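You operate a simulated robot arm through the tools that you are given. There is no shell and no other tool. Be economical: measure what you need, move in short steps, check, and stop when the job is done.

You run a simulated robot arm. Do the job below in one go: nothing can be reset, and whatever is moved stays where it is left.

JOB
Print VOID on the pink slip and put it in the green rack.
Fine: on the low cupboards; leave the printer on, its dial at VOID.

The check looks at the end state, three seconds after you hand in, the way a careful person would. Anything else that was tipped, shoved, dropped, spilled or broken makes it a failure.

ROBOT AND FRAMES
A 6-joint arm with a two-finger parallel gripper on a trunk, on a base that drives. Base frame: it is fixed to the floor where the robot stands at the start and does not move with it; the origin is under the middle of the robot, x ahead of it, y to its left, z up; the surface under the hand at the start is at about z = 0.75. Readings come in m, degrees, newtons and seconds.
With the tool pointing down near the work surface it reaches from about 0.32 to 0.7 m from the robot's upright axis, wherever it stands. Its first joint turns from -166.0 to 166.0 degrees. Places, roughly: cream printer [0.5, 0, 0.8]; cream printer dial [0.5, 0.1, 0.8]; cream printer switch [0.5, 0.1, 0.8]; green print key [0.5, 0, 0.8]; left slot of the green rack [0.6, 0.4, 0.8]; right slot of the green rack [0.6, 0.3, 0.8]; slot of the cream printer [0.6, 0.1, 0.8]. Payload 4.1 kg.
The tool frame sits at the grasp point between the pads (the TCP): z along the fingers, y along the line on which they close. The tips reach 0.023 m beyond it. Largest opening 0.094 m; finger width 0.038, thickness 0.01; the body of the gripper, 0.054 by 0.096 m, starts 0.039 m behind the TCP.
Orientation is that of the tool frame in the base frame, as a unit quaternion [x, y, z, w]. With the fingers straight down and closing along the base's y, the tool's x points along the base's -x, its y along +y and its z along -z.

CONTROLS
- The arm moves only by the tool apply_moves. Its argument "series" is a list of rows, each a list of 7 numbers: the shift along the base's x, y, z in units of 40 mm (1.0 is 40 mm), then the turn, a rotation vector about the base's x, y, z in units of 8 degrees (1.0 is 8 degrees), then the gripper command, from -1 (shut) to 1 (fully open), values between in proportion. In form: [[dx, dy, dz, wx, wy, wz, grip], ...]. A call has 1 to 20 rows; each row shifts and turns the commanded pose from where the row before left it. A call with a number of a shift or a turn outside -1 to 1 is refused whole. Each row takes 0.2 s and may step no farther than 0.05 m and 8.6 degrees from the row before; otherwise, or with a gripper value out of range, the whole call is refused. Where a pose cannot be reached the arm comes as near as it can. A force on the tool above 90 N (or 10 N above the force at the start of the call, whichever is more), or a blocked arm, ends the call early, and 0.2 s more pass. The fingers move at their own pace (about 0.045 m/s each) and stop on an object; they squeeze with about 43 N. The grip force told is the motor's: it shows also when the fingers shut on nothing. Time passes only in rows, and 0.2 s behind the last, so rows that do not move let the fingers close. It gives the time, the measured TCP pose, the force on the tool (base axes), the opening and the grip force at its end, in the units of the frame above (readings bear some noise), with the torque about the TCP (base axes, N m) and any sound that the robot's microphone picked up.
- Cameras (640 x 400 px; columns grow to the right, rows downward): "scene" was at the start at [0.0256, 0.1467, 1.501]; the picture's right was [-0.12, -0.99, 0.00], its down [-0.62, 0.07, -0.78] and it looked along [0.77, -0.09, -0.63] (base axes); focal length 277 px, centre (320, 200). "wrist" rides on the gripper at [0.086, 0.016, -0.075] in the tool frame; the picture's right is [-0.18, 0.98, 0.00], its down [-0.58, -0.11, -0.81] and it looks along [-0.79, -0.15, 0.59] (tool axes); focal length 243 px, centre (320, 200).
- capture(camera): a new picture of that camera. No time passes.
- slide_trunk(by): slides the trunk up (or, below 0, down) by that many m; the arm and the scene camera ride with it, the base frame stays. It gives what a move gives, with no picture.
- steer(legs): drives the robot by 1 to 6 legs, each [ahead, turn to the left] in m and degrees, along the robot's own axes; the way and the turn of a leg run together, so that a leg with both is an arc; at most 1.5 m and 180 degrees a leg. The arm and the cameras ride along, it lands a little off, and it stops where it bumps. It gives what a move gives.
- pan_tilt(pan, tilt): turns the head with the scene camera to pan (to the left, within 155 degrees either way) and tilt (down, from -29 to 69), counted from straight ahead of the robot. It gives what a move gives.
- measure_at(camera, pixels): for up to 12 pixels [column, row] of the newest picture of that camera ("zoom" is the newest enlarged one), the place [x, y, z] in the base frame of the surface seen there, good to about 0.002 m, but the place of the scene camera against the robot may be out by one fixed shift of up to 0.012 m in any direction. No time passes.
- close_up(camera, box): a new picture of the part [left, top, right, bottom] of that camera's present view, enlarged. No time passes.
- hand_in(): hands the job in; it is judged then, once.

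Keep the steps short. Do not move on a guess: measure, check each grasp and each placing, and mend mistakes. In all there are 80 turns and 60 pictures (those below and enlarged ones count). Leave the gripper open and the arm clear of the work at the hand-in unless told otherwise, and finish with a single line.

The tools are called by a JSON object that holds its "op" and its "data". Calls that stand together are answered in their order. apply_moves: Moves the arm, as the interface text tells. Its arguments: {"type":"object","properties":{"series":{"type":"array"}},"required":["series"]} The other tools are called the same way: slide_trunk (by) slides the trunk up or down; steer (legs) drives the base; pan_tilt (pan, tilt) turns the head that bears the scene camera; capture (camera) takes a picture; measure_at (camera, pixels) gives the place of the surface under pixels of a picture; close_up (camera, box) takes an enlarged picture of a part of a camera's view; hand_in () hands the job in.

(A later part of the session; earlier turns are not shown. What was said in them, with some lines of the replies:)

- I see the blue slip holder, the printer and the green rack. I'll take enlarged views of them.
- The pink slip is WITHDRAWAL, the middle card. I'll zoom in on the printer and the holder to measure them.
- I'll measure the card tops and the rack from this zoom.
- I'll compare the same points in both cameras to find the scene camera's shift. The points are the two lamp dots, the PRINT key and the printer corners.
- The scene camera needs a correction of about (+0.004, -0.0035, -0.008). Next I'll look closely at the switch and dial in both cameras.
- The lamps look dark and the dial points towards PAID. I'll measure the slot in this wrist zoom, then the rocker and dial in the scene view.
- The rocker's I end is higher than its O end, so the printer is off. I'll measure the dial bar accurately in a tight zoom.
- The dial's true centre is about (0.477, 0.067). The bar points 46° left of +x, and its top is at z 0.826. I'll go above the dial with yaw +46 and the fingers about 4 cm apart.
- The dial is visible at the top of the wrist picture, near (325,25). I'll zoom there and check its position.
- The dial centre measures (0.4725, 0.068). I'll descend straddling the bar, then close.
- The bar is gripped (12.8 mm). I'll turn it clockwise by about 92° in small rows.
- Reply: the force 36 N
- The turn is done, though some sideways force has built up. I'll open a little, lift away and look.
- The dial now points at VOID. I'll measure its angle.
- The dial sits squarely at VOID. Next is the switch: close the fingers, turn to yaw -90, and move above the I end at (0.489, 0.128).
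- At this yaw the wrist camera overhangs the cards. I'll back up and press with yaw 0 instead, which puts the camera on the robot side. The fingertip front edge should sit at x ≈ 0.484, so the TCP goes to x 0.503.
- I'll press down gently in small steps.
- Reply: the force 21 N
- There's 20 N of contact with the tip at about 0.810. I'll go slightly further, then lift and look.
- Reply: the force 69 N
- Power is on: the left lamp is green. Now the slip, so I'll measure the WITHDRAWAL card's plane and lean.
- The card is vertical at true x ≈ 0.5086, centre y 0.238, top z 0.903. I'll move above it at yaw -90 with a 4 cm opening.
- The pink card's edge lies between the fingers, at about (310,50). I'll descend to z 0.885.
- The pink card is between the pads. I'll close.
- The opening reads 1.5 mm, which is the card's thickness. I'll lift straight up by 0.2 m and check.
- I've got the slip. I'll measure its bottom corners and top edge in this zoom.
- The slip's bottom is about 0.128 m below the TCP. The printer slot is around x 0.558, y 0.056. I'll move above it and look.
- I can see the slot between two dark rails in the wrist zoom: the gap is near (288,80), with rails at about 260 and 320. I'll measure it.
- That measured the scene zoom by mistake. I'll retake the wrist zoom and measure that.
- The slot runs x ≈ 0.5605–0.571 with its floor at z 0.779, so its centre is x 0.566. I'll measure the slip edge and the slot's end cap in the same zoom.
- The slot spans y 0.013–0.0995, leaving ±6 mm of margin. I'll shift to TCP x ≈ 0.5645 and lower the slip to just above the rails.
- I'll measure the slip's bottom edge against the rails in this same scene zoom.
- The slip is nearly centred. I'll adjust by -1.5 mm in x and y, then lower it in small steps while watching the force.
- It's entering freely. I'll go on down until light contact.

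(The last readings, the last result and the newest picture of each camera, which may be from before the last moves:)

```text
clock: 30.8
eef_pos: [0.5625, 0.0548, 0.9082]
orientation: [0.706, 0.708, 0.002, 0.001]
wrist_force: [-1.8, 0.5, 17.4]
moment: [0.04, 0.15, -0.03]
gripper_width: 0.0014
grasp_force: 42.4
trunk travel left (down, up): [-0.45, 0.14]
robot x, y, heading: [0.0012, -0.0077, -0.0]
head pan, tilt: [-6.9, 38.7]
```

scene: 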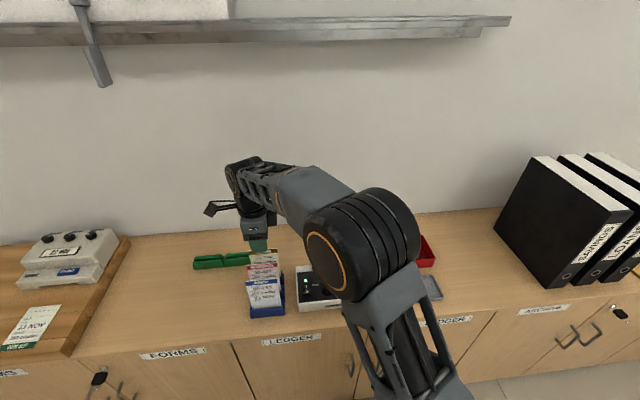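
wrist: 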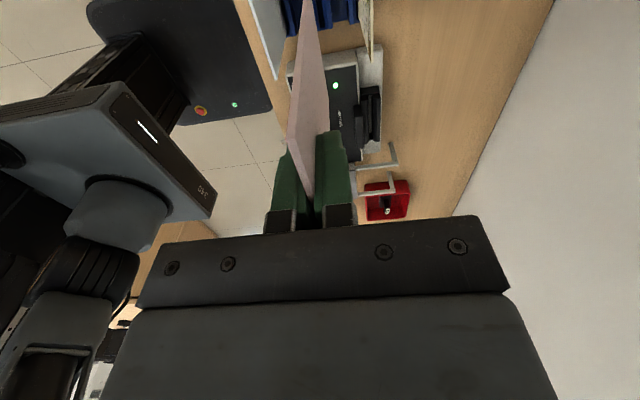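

It's seated on the slot floor (17 N, as expected). I'll ease off, open and lift clear.

{"op": "apply_moves", "data": {"series": [[0, 0, 0.05, 0, 0, 0, -1], [0, 0, 0, 0, 0, 0, -0.7], [0, 0, 0, 0, 0, 0, -0.4], [0, 0, 0, 0, 0, 0, -0.15], [0, 0, 0, 0, 0, 0, -0.15], [0, 0, 0.5, 0, 0, 0, -0.15], [0, 0, 0.8, 0, 0, 0, -0.15], [0, 0, 0.8, 0, 0, 0, -0.15]]}}

{"op": "close_up", "data": {"camera": "scene", "box": [280, 205, 380, 305]}}

{"op": "capture", "data": {"camera": "wrist"}}

```text
clock: 32.6
eef_pos: [0.5629, 0.0552, 0.9915]
orientation: [0.706, 0.708, -0.001, 0.0]
wrist_force: [0.1, -0.2, -0.6]
moment: [0.01, 0.04, 0.01]
gripper_width: 0.0402
grasp_force: 0.0
trunk travel left (down, up): [-0.45, 0.14]
robot x, y, heading: [-0.0025, -0.0073, -0.1]
head pan, tilt: [-6.9, 38.7]
```

```text
4.00 times, centred on (330, 255) of scene
```

zoom: 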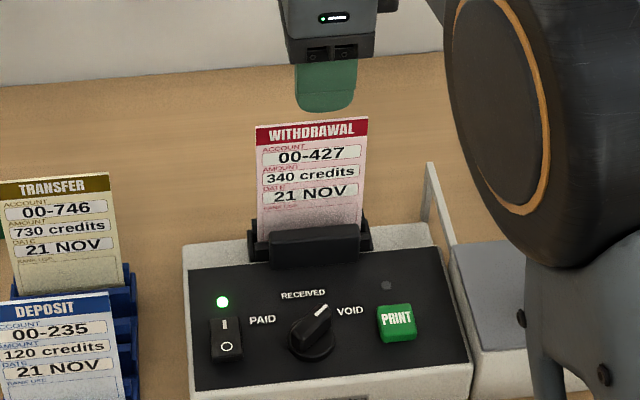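

```text
24 pictures are left
```

wrist: 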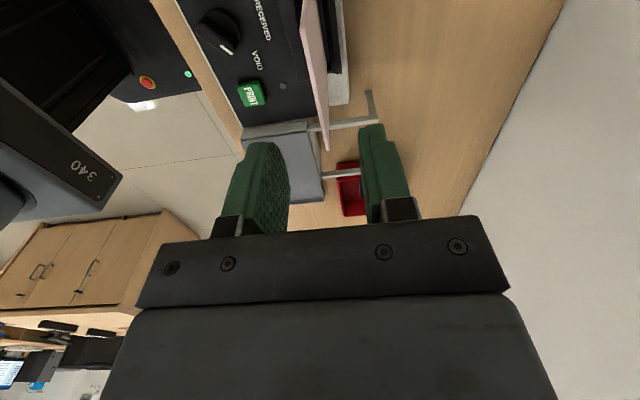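

The slip stands in the slot. I'll shut the fingers and move above PRINT at (0.477, 0.004).

{"op": "apply_moves", "data": {"series": [[-0.72, -0.43, 0, 0, 0, 0, -1], [-0.72, -0.43, 0, 0, 0, 0, -1], [-0.71, -0.42, 0, 0, 0, 0, -1], [0, 0, -0.8, 0, 0, 0, -1], [0, 0, -0.8, 0, 0, 0, -1], [0, 0, -0.8, 0, 0, 0, -1], [0, 0, -0.8, 0, 0, 0, -1], [0, 0, 0, 0, 0, 0, -1]]}}

{"op": "close_up", "data": {"camera": "scene", "box": [280, 205, 380, 305]}}

{"op": "capture", "data": {"camera": "wrist"}}

```text
clock: 34.4
eef_pos: [0.4786, 0.0019, 0.8643]
orientation: [0.706, 0.708, -0.001, 0.0]
wrist_force: [0.2, -0.2, 0.5]
moment: [0.03, -0.01, 0.02]
gripper_width: 0.0
grasp_force: 42.6
trunk travel left (down, up): [-0.45, 0.14]
robot x, y, heading: [0.0007, -0.0115, -0.0]
head pan, tilt: [-6.9, 38.7]
```

```text
4.00 times, centred on (330, 255) of scene
```

zoom: 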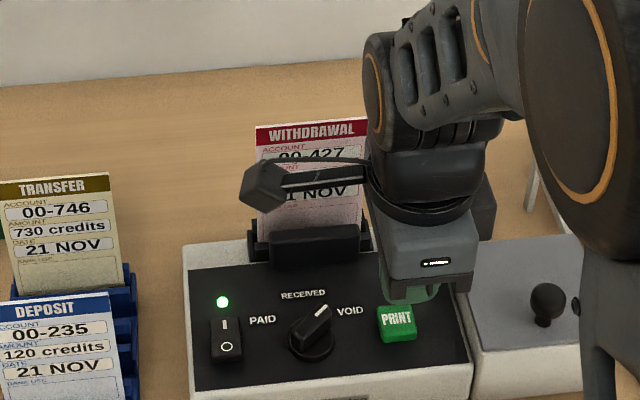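

```text
22 pictures are left
```

wrist: 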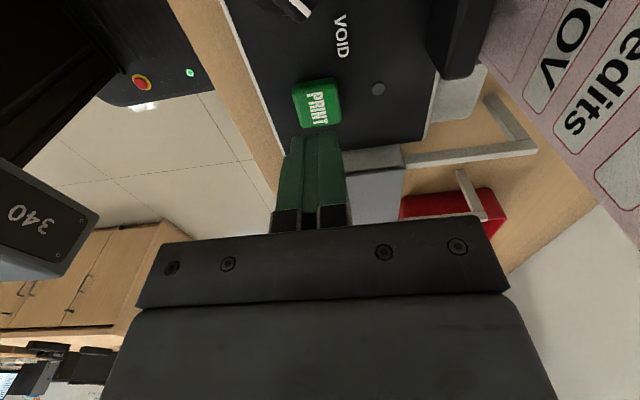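

The key is right ahead. I'll check its centre in the wrist view before pressing.

{"op": "measure_at", "data": {"camera": "wrist", "pixels": [[300, 92], [332, 86], [337, 116], [306, 122], [317, 103]]}}

```text
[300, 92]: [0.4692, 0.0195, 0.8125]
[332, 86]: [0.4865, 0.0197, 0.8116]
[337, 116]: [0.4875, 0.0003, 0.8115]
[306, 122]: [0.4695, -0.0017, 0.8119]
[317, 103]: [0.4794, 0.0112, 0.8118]
```

The key centre is (0.478, 0.009). I'll shift +6.5 mm in y and press in small steps.

{"op": "apply_moves", "data": {"series": [[0, 0.16, 0, 0, 0, 0, -1], [0, 0, -0.4, 0, 0, 0, -1], [0, 0, -0.25, 0, 0, 0, -1], [0, 0, -0.1, 0, 0, 0, -1], [0, 0, -0.07, 0, 0, 0, -1]]}}

```text
clock: 35.6
eef_pos: [0.4761, 0.0083, 0.8312]
orientation: [0.706, 0.708, 0.001, 0.0]
wrist_force: [-0.7, -1.4, 1.7]
moment: [-0.01, 0.05, 0.01]
gripper_width: 0.0001
grasp_force: 42.2
trunk travel left (down, up): [-0.45, 0.14]
robot x, y, heading: [0.0015, -0.0109, -0.3]
head pan, tilt: [-6.9, 38.7]
heard: click
```

I heard a click. I'll lift, wait and look at the printer.

{"op": "apply_moves", "data": {"series": [[0, 0, 0.5, 0, 0, 0, -1], [0, 0, 0.8, 0, 0, 0, -1], [0, 0, 1, 0, 0, 0, -1], [0, 0, 1, 0, 0, 0, -1], [0, 0, 1, 0, 0, 0, -1], [0, 0, 0, 0, 0, 0, -1], [0, 0, 0, 0, 0, 0, -1], [0, 0, 0, 0, 0, 0, -1]]}}

{"op": "close_up", "data": {"camera": "scene", "box": [280, 205, 380, 305]}}

```text
clock: 37.4
eef_pos: [0.479, 0.0105, 1.0051]
orientation: [0.706, 0.708, -0.001, 0.0]
wrist_force: [0.6, -0.1, 0.1]
moment: [-0.01, -0.02, -0.02]
gripper_width: 0.0
grasp_force: 42.4
trunk travel left (down, up): [-0.45, 0.14]
robot x, y, heading: [0.001, -0.0107, 0.0]
head pan, tilt: [-6.9, 38.7]
```

```text
4.00 times, centred on (330, 255) of scene
```

zoom: 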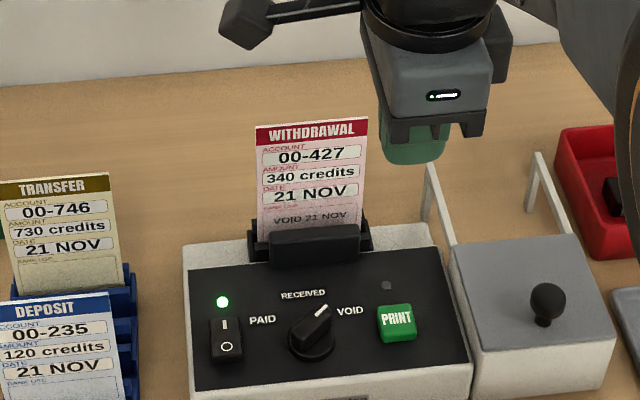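

"VOID 21 NOV" is now printed on the slip. I'll measure where the slip stands now.

{"op": "measure_at", "data": {"camera": "zoom", "pixels": [[258, 128], [365, 121], [310, 127], [310, 135], [310, 200], [262, 200]]}}

```text
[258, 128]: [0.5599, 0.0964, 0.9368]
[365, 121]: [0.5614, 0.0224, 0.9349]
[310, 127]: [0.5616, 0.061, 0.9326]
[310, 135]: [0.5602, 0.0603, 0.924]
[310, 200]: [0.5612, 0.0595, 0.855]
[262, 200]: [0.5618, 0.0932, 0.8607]
```

The slip is at true x 0.565, y 0.056, top 0.929. I'll go back over it with the fingers open and descend to z 0.910.

{"op": "apply_moves", "data": {"series": [[0, 0, 0, 0, 0, 0, -0.15], [0.54, 0.28, 0, 0, 0, 0, -0.15], [0.54, 0.28, 0, 0, 0, 0, -0.15], [0.54, 0.28, 0, 0, 0, 0, -0.15], [0.53, 0.29, 0, 0, 0, 0, -0.15], [0, 0, 0, 0, 0, 0, -0.15], [0, 0, -0.6, 0, 0, 0, -0.15], [0, 0, -0.6, 0, 0, 0, -0.15], [0, 0, -0.6, 0, 0, 0, -0.15], [0, 0, -0.58, 0, 0, 0, -0.15]]}}

{"op": "capture", "data": {"camera": "wrist"}}

```text
clock: 39.6
eef_pos: [0.5632, 0.0545, 0.9089]
orientation: [0.705, 0.709, 0.0, 0.0]
wrist_force: [-0.4, -0.4, -0.2]
moment: [0.01, -0.01, 0.01]
gripper_width: 0.0399
grasp_force: 0.1
trunk travel left (down, up): [-0.45, 0.14]
robot x, y, heading: [0.0003, -0.0099, 0.2]
head pan, tilt: [-6.9, 38.7]
```

```text
20 pictures are left
```

wrist: 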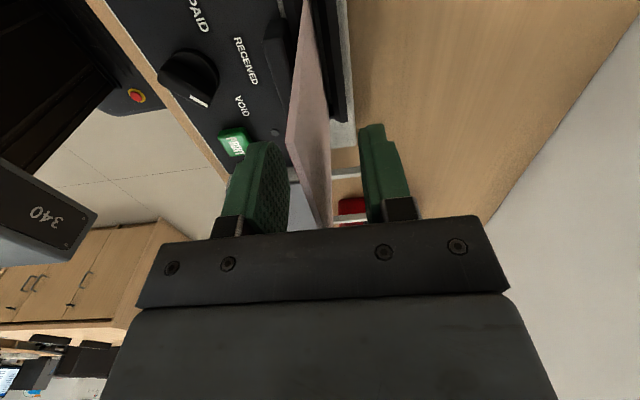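

The slip is between the pads. I'll close and lift it out slowly.

{"op": "apply_moves", "data": {"series": [[0, 0, 0, 0, 0, 0, -0.5], [0, 0, 0, 0, 0, 0, -0.8], [0, 0, 0, 0, 0, 0, -1], [0, 0, 0, 0, 0, 0, -1], [0, 0, 0, 0, 0, 0, -1]]}}

{"op": "apply_moves", "data": {"series": [[0, 0, 0.25, 0, 0, 0, -1], [0, 0, 0.5, 0, 0, 0, -1], [0, 0, 0.8, 0, 0, 0, -1], [0, 0, 1, 0, 0, 0, -1], [0, 0, 1, 0, 0, 0, -1], [0, 0, 1, 0, 0, 0, -1], [0, 0, 0, 0, 0, 0, -1]]}}

{"op": "close_up", "data": {"camera": "scene", "box": [260, 150, 400, 310]}}

```text
clock: 40.8
eef_pos: [0.5634, 0.0543, 0.9089]
orientation: [0.705, 0.709, -0.001, 0.0]
wrist_force: [-0.6, 0.1, -0.1]
moment: [-0.04, -0.02, 0.04]
gripper_width: 0.0016
grasp_force: 42.8
trunk travel left (down, up): [-0.45, 0.14]
robot x, y, heading: [0.0018, -0.0116, -0.1]
head pan, tilt: [-6.9, 38.7]
```

```text
clock: 42.4
eef_pos: [0.5628, 0.0545, 1.0895]
orientation: [0.706, 0.708, -0.001, -0.001]
wrist_force: [-0.4, -0.5, 0.6]
moment: [0.0, 0.01, 0.02]
gripper_width: 0.0017
grasp_force: 43.2
trunk travel left (down, up): [-0.45, 0.14]
robot x, y, heading: [-0.0024, -0.0129, -0.2]
head pan, tilt: [-6.9, 38.7]
```

```text
2.50 times, centred on (330, 230) of scene
```

zoom: 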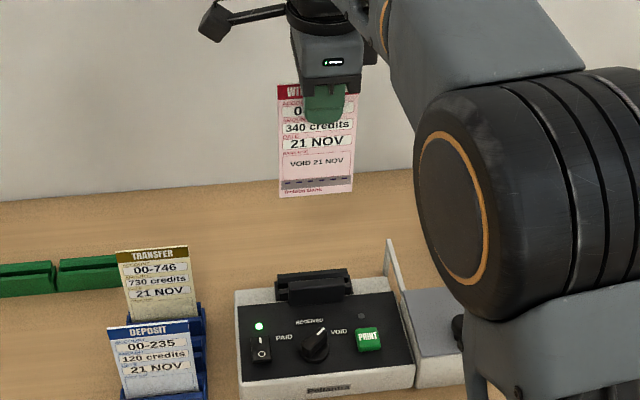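

Good. Next is the rack. I'll zoom on it and measure both slots.

{"op": "close_up", "data": {"camera": "scene", "box": [185, 240, 265, 285]}}

{"op": "measure_at", "data": {"camera": "zoom", "pixels": [[70, 135], [300, 115], [340, 110], [480, 95], [180, 150], [180, 135], [180, 120], [180, 170], [420, 130], [420, 115], [420, 100], [420, 150]]}}

```text
8.00 times, centred on (225, 262) of scene
```

zoom: 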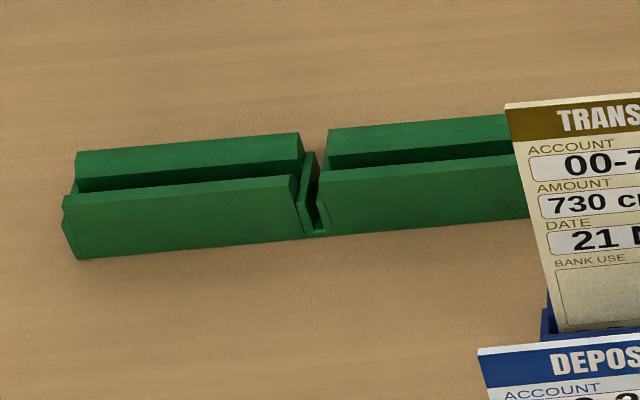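

```text
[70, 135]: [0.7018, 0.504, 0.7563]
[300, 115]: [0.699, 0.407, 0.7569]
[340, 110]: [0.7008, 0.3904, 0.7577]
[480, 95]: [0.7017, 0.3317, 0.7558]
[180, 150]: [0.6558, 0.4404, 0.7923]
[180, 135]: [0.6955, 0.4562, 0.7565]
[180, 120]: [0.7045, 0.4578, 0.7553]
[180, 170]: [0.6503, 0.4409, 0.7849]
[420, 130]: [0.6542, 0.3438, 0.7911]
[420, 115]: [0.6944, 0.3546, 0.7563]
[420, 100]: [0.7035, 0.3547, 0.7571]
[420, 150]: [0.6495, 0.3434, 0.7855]
```

I'll take finer measurements of the slot edges and ends.

{"op": "measure_at", "data": {"camera": "zoom", "pixels": [[420, 140], [420, 152], [420, 158], [420, 164], [420, 170], [420, 200], [322, 172], [326, 145], [300, 165], [70, 200], [298, 180], [180, 190]]}}

{"op": "measure_at", "data": {"camera": "zoom", "pixels": [[330, 168], [340, 170], [360, 155], [310, 190], [322, 225], [180, 178], [78, 165], [300, 145], [62, 205], [305, 200], [180, 183], [500, 155]]}}

```text
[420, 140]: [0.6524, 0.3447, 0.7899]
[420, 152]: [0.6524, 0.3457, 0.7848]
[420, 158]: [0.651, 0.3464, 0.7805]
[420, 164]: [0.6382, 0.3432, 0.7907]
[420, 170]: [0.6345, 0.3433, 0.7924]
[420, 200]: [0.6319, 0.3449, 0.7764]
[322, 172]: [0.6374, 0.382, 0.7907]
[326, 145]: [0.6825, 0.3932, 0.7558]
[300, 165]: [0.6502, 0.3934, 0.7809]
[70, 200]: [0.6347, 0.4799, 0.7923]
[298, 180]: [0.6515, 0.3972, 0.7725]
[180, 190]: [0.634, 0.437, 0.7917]
```

```text
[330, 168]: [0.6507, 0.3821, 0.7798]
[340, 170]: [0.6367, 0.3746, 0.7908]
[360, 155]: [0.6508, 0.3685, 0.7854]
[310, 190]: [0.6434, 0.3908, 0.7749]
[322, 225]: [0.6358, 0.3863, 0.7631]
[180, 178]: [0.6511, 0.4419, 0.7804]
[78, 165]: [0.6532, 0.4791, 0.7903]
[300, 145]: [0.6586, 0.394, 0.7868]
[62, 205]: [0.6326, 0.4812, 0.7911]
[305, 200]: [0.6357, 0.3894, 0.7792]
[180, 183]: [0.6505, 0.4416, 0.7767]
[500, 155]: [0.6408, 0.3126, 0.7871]
```

Right slot, corrected: x centre 0.6485, y centre about 0.336, wall tops at z 0.783. I'll move above it at height and see whether the arm reaches.

{"op": "apply_moves", "data": {"series": [[0.212, 0.7, 0, 0, 0, 0, -1], [0.212, 0.7, 0, 0, 0, 0, -1], [0.212, 0.7, 0, 0, 0, 0, -1], [0.212, 0.7, 0, 0, 0, 0, -1], [0.212, 0.7, 0, 0, 0, 0, -1], [0.212, 0.7, 0, 0, 0, 0, -1], [0.212, 0.7, 0, 0, 0, 0, -1], [0.212, 0.7, 0, 0, 0, 0, -1], [0.212, 0.7, 0, 0, 0, 0, -1], [0.212, 0.7, 0, 0, 0, 0, -1], [0, 0, 0, 0, 0, 0, -1]]}}

{"op": "capture", "data": {"camera": "scene"}}

```text
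clock: 44.8
eef_pos: [0.5908, 0.2954, 1.0658]
orientation: [0.706, 0.708, 0.0, 0.0]
wrist_force: [0.8, 0.1, 0.5]
moment: [-0.03, -0.01, 0.0]
gripper_width: 0.0015
grasp_force: 43.1
out of reach, approached as far as the arm can: row 7, 8, 9, 10
trunk travel left (down, up): [-0.45, 0.14]
robot x, y, heading: [0.0023, -0.011, 0.0]
head pan, tilt: [-6.9, 38.7]
```

```text
17 pictures are left
```

scene: 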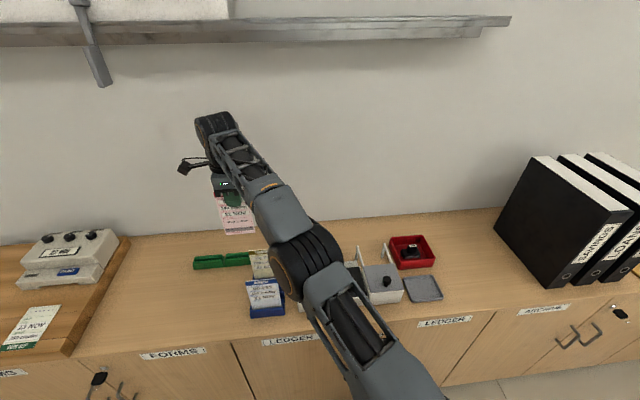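

The arm falls about 7 cm short, so the base must drive a bit. I'll check the clearance to the cupboard front.

{"op": "measure_at", "data": {"camera": "scene", "pixels": [[290, 335], [290, 360], [290, 390], [200, 385], [350, 362], [380, 340]]}}

{"op": "pan_tilt", "data": {"pan": 25, "tilt": 69}}

{"op": "capture", "data": {"camera": "scene"}}

```text
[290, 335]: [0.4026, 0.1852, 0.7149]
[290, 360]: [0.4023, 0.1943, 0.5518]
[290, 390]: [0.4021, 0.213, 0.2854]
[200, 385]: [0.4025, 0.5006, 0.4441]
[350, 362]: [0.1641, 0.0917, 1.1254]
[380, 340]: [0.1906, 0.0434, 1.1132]
```

```text
clock: 45.8
eef_pos: [0.5916, 0.2959, 1.0658]
orientation: [0.706, 0.708, 0.0, 0.0]
wrist_force: [0.4, -0.7, 0.4]
moment: [-0.02, 0.02, 0.01]
gripper_width: 0.0013
grasp_force: 42.7
trunk travel left (down, up): [-0.45, 0.14]
robot x, y, heading: [0.0015, -0.0066, 0.1]
head pan, tilt: [25.0, 68.8]
```

```text
16 pictures are left
```

scene: 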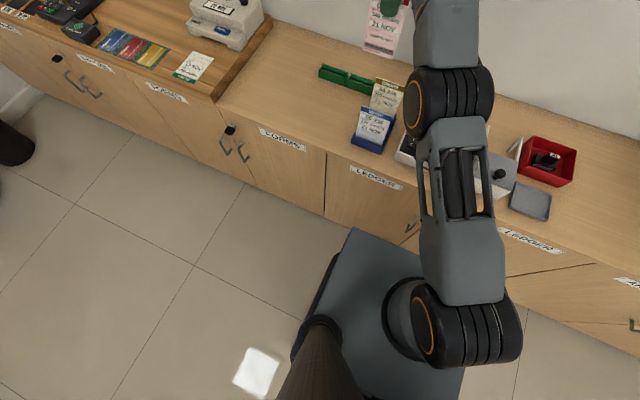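

{"op": "measure_at", "data": {"camera": "scene", "pixels": [[354, 232], [352, 240], [400, 252], [345, 250], [310, 330], [340, 290], [330, 210], [407, 230], [325, 270]]}}

```text
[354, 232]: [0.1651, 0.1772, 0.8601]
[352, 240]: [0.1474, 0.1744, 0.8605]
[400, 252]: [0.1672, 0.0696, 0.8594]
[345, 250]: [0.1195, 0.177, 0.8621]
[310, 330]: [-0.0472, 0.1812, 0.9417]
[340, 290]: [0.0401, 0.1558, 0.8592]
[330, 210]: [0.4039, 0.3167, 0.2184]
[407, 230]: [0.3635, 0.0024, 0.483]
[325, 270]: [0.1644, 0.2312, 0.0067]
```

The plate front is at x≈0.17 and the cupboard face at x≈0.406, so there's room. I'll pull the hand back 4 cm and up 2 cm, then drive ahead 0.10 m.

{"op": "apply_moves", "data": {"series": [[-0.5, 0, 0.25, 0, 0, 0, -1], [-0.5, 0, 0.25, 0, 0, 0, -1], [0, 0, 0, 0, 0, 0, -1]]}}

{"op": "steer", "data": {"legs": [[0.1, 0]]}}

{"op": "pan_tilt", "data": {"pan": 15, "tilt": 48}}

{"op": "capture", "data": {"camera": "scene"}}

```text
clock: 46.6
eef_pos: [0.5515, 0.2969, 1.0869]
orientation: [0.706, 0.708, 0.0, 0.0]
wrist_force: [0.4, -0.1, -0.5]
moment: [-0.02, 0.0, -0.01]
gripper_width: 0.0015
grasp_force: 43.1
trunk travel left (down, up): [-0.45, 0.14]
robot x, y, heading: [-0.0006, -0.0093, -0.0]
head pan, tilt: [25.0, 68.8]
```

```text
clock: 47.7
eef_pos: [0.6525, 0.295, 1.086]
orientation: [0.706, 0.708, 0.0, 0.0]
wrist_force: [0.2, 0.4, 0.2]
moment: [0.02, -0.01, 0.01]
gripper_width: 0.0014
grasp_force: 43.2
trunk travel left (down, up): [-0.45, 0.14]
robot x, y, heading: [0.1011, -0.0097, 0.1]
head pan, tilt: [25.0, 68.8]
```

```text
clock: 48.6
eef_pos: [0.6517, 0.2952, 1.0853]
orientation: [0.707, 0.708, -0.001, 0.0]
wrist_force: [-0.7, 0.4, 0.4]
moment: [-0.01, 0.04, -0.02]
gripper_width: 0.0017
grasp_force: 42.8
trunk travel left (down, up): [-0.45, 0.14]
robot x, y, heading: [0.0974, -0.0116, 0.1]
head pan, tilt: [15.0, 48.0]
```

```text
15 pictures are left
```

scene: 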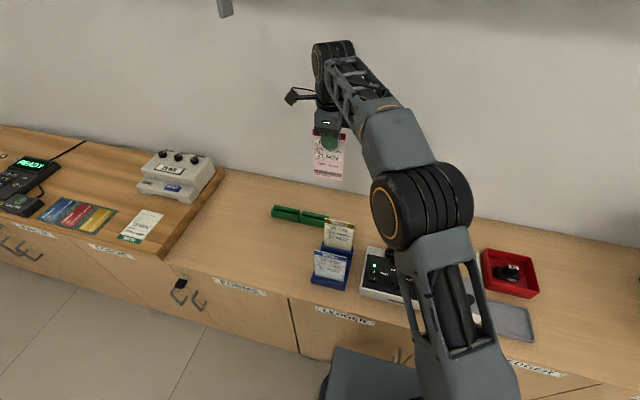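

The drive landed well. I'll move the hand above the right slot and take wrist and scene views.

{"op": "apply_moves", "data": {"series": [[-0.05, 0.5, 0, 0, 0, 0, -1], [-0.05, 0.5, 0, 0, 0, 0, -1], [0, 0, -0.7, 0, 0, 0, -1], [0, 0, -0.7, 0, 0, 0, -1], [0, 0, -0.7, 0, 0, 0, -1], [0, 0, 0, 0, 0, 0, -1]]}}

{"op": "close_up", "data": {"camera": "scene", "box": [260, 140, 360, 260]}}

{"op": "close_up", "data": {"camera": "wrist", "box": [240, 0, 400, 100]}}

```text
clock: 50.0
eef_pos: [0.6493, 0.3363, 1.0024]
orientation: [0.707, 0.707, 0.001, -0.001]
wrist_force: [-0.7, -1.0, 0.4]
moment: [-0.03, -0.02, -0.02]
gripper_width: 0.0013
grasp_force: 42.3
trunk travel left (down, up): [-0.45, 0.14]
robot x, y, heading: [0.0995, -0.014, 0.2]
head pan, tilt: [15.0, 48.0]
```

```text
3.33 times, centred on (310, 200) of scene
```

zoom: 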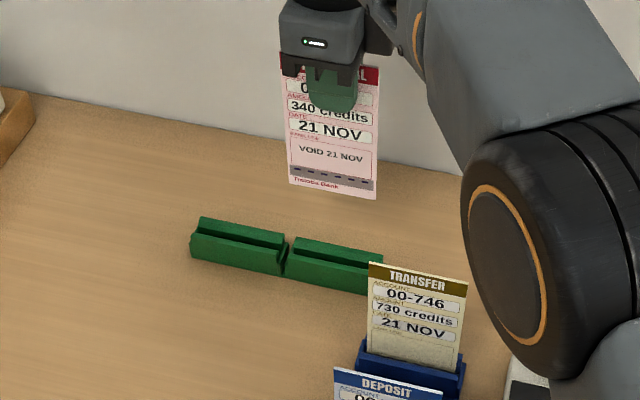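

```text
4.00 times, centred on (320, 50) of wrist
```

zoom: 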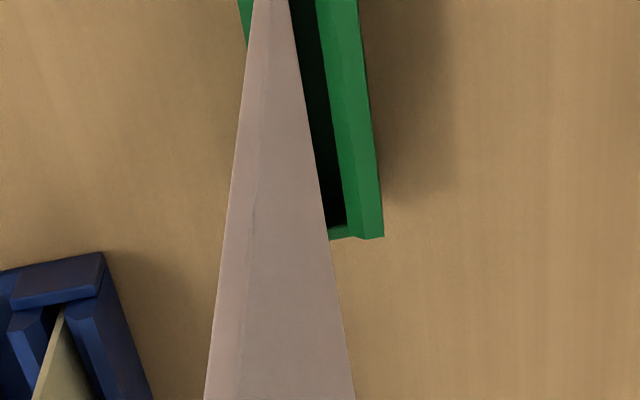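

The slot is in view beside the slip. I'll measure its rear wall and end with the wrist camera.

{"op": "measure_at", "data": {"camera": "zoom", "pixels": [[320, 60], [330, 60], [345, 60], [360, 60], [310, 100], [338, 215], [345, 230], [338, 236], [370, 230], [350, 180], [265, 10], [242, 15]]}}

{"op": "close_up", "data": {"camera": "scene", "box": [280, 180, 340, 235]}}

{"op": "measure_at", "data": {"camera": "zoom", "pixels": [[86, 120], [355, 150], [220, 130], [100, 330], [150, 330], [220, 318], [220, 345], [105, 300], [85, 340], [40, 320]]}}

```text
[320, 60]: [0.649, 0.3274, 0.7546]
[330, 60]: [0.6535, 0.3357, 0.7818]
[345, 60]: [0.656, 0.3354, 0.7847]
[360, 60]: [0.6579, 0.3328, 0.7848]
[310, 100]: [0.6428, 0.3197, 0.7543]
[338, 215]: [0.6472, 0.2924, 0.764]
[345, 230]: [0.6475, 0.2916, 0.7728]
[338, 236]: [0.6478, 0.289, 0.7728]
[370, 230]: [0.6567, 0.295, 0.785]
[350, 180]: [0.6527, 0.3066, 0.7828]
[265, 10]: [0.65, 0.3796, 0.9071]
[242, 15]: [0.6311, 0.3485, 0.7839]
```

```text
7.27 times, centred on (310, 208) of scene
```

zoom: 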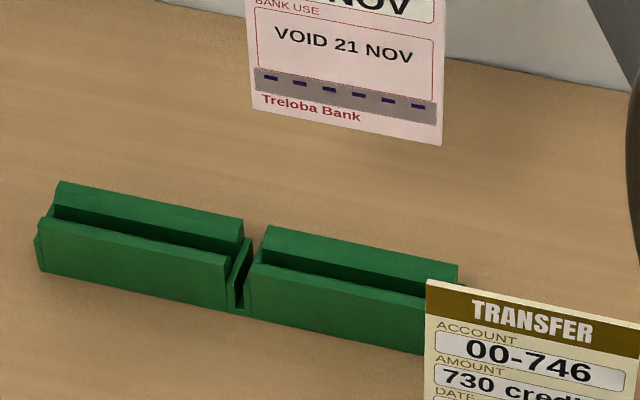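

```text
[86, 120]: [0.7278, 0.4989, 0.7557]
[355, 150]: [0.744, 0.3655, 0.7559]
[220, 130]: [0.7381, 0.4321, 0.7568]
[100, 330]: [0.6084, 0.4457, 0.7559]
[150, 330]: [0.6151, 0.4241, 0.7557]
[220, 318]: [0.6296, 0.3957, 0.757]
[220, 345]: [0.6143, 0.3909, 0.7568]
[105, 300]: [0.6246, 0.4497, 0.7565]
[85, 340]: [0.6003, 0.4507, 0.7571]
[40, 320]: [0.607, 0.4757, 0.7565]
```

Now the slip's bottom edge and the slot in the same scene zoom, for relative alignment.

{"op": "measure_at", "data": {"camera": "zoom", "pixels": [[254, 105], [437, 138], [340, 115], [340, 50], [350, 255], [350, 267], [350, 274], [350, 281], [350, 287], [253, 262], [260, 245], [420, 300]]}}

```text
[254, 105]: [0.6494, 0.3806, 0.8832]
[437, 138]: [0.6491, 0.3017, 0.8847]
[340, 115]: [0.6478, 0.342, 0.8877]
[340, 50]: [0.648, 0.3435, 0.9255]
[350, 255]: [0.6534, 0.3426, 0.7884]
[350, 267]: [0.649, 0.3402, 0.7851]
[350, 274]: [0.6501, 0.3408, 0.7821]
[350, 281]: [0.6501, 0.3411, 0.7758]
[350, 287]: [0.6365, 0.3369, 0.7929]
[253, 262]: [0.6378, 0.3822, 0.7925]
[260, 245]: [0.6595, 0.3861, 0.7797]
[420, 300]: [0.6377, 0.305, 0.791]
```

Relative to the slot centre (x 0.6438), the slip is about 4.5 mm too far back and 1.5 mm too far left. I'll correct that and lower it to just above the rack.

{"op": "apply_moves", "data": {"series": [[-0.115, -0.04, 0, 0, 0, 0, -1], [0, 0, -0.6, 0, 0, 0, -1], [0, 0, -0.6, 0, 0, 0, -1], [0, 0, -0.6, 0, 0, 0, -1], [0, 0, 0, 0, 0, 0, -1]]}}

{"op": "close_up", "data": {"camera": "scene", "box": [285, 170, 345, 230]}}

{"op": "measure_at", "data": {"camera": "zoom", "pixels": [[320, 200], [320, 230], [320, 240], [320, 250], [320, 260], [320, 270], [320, 280], [320, 290]]}}

```text
clock: 51.2
eef_pos: [0.6439, 0.3355, 0.9292]
orientation: [0.707, 0.708, 0.0, 0.0]
wrist_force: [0.2, -0.4, -0.1]
moment: [0.03, -0.06, -0.02]
gripper_width: 0.0014
grasp_force: 42.8
trunk travel left (down, up): [-0.45, 0.14]
robot x, y, heading: [0.1001, -0.0094, 0.0]
head pan, tilt: [15.0, 48.0]
```

```text
6.67 times, centred on (315, 200) of scene
```

zoom: 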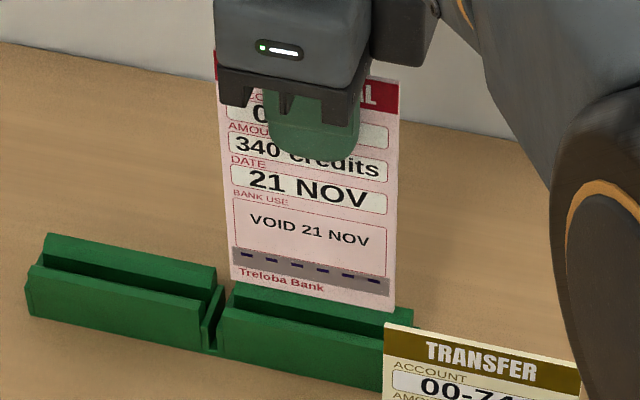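

```text
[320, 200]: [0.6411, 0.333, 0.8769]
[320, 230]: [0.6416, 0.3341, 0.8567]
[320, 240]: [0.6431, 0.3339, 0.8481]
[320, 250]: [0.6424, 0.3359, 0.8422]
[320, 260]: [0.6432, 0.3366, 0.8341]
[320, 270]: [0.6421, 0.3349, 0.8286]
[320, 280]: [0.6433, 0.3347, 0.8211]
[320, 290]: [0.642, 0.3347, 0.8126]
```

The x position is good. I'll check the slip's y edges against the slot's ends.

{"op": "measure_at", "data": {"camera": "zoom", "pixels": [[233, 276], [392, 307], [228, 300], [222, 305], [235, 290], [408, 320], [412, 312], [396, 300], [229, 270]]}}

```text
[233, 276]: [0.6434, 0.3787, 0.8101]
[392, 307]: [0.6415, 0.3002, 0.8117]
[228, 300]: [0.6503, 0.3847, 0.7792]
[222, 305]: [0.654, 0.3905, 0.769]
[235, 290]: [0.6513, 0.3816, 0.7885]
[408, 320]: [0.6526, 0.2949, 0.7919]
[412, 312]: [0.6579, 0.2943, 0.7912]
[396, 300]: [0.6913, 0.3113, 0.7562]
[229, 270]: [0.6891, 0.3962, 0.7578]
```

It's centred: the slip spans 0.300–0.379 and the slot 0.2945–0.383. I'll lower it in small steps to contact.

{"op": "apply_moves", "data": {"series": [[0.015, 0, -0.3, 0, 0, 0, -1], [0, 0, -0.3, 0, 0, 0, -1], [0, 0, -0.3, 0, 0, 0, -1], [0, 0, -0.15, 0, 0, 0, -1]]}}

{"op": "close_up", "data": {"camera": "scene", "box": [285, 170, 345, 230]}}

```text
clock: 52.2
eef_pos: [0.6446, 0.3342, 0.8882]
orientation: [0.706, 0.708, 0.0, 0.0]
wrist_force: [0.0, -0.2, -0.1]
moment: [-0.01, 0.02, -0.04]
gripper_width: 0.0014
grasp_force: 43.3
trunk travel left (down, up): [-0.45, 0.14]
robot x, y, heading: [0.0966, -0.0099, 0.0]
head pan, tilt: [15.0, 48.0]
```

```text
6.67 times, centred on (315, 200) of scene
```

zoom: 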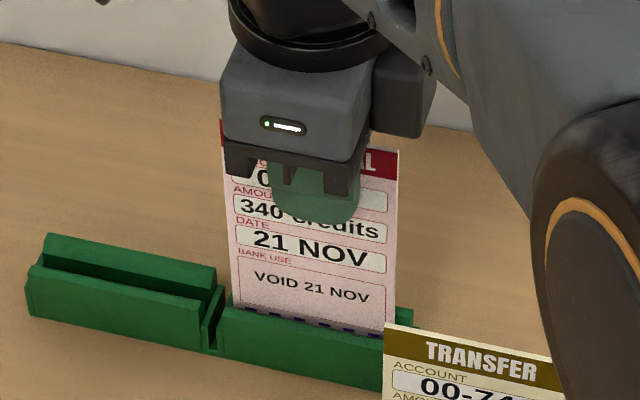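

It's in the slot with no force yet. A little further down to contact.

{"op": "apply_moves", "data": {"series": [[0, 0, -0.08, 0, 0, 0, -1], [0, 0, -0.08, 0, 0, 0, -1]]}}

```text
clock: 52.8
eef_pos: [0.6442, 0.3345, 0.8834]
orientation: [0.706, 0.708, 0.001, 0.0]
wrist_force: [-0.2, -0.1, 3.9]
moment: [0.01, 0.08, -0.02]
gripper_width: 0.0016
grasp_force: 43.6
trunk travel left (down, up): [-0.45, 0.14]
robot x, y, heading: [0.0992, -0.0082, -0.1]
head pan, tilt: [15.0, 48.0]
```

It touches the floor (4 N). I'll open slowly and lift straight up.

{"op": "apply_moves", "data": {"series": [[0, 0, 0, 0, 0, 0, -0.8], [0, 0, 0, 0, 0, 0, -0.5], [0, 0, 0, 0, 0, 0, -0.15], [0, 0, 0, 0, 0, 0, -0.15], [0, 0, 0.3, 0, 0, 0, -0.15], [0, 0, 0.7, 0, 0, 0, -0.15], [0, 0, 1, 0, 0, 0, -0.15], [0, 0, 1, 0, 0, 0, -0.15], [0, 0, 0.8, 0, 0, 0, 0], [-0.6, -0.3, 0, 0, 0, 0, 1], [-0.6, -0.3, 0, 0, 0, 0, 1], [-0.6, -0.3, 0, 0, 0, 0, 1], [-0.6, -0.3, 0, 0, 0, 0, 1]]}}

{"op": "capture", "data": {"camera": "scene"}}

{"op": "close_up", "data": {"camera": "scene", "box": [260, 170, 360, 300]}}

```text
clock: 55.6
eef_pos: [0.548, 0.2878, 1.033]
orientation: [0.706, 0.708, 0.0, 0.0]
wrist_force: [-0.3, -0.2, -0.1]
moment: [0.05, 0.02, 0.0]
gripper_width: 0.0937
grasp_force: 0.1
trunk travel left (down, up): [-0.45, 0.14]
robot x, y, heading: [0.1016, -0.0096, -0.1]
head pan, tilt: [15.0, 48.0]
```

```text
9 pictures are left
```

scene: 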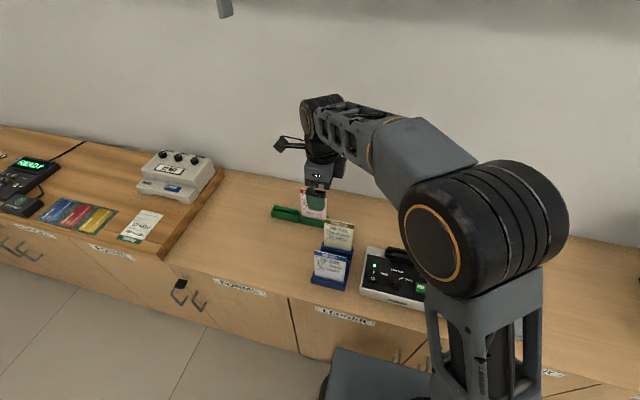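

```text
3.08 times, centred on (310, 235) of scene
```

zoom: 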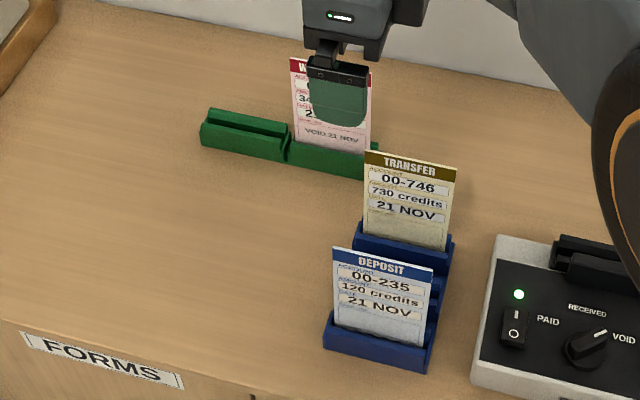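

The slip stands in the right slot. I'll raise the arm clear and take one last look.

{"op": "apply_moves", "data": {"series": [[0, 0, 1, 0, 0, 0, 1], [0, 0, 1, 0, 0, 0, 1], [-0.8, -0.5, 0.8, 0, 0, 0, 1], [-0.8, -0.5, 0, 0, 0, 0, 1], [0, 0, 0, 0, 0, 0, 1], [0, 0, 0, 0, 0, 0, 1]]}}

{"op": "close_up", "data": {"camera": "scene", "box": [260, 160, 430, 310]}}

```text
clock: 57.0
eef_pos: [0.483, 0.245, 1.145]
orientation: [0.706, 0.708, 0.0, 0.0]
wrist_force: [-0.5, -0.2, -0.1]
moment: [0.03, -0.01, 0.0]
gripper_width: 0.0944
grasp_force: 0.1
trunk travel left (down, up): [-0.45, 0.14]
robot x, y, heading: [0.1002, -0.0116, 0.2]
head pan, tilt: [15.0, 48.0]
```

```text
2.67 times, centred on (345, 235) of scene
```

zoom: 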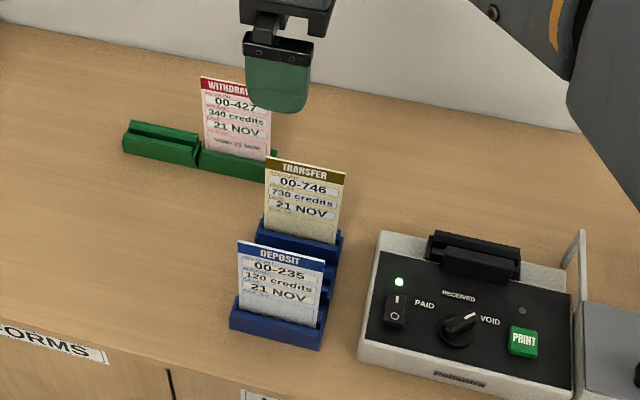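

The slip reads VOID 21 NOV and is upright in the rack. The printer is on with its dial at VOID, and the other items look undisturbed. I'll hand in.

{"op": "hand_in", "data": {}}

```text
The job is handed in.
```

The pink WITHDRAWAL slip is printed "VOID 21 NOV" and stands in the right slot of the green rack; the printer is still on with its dial at VOID.
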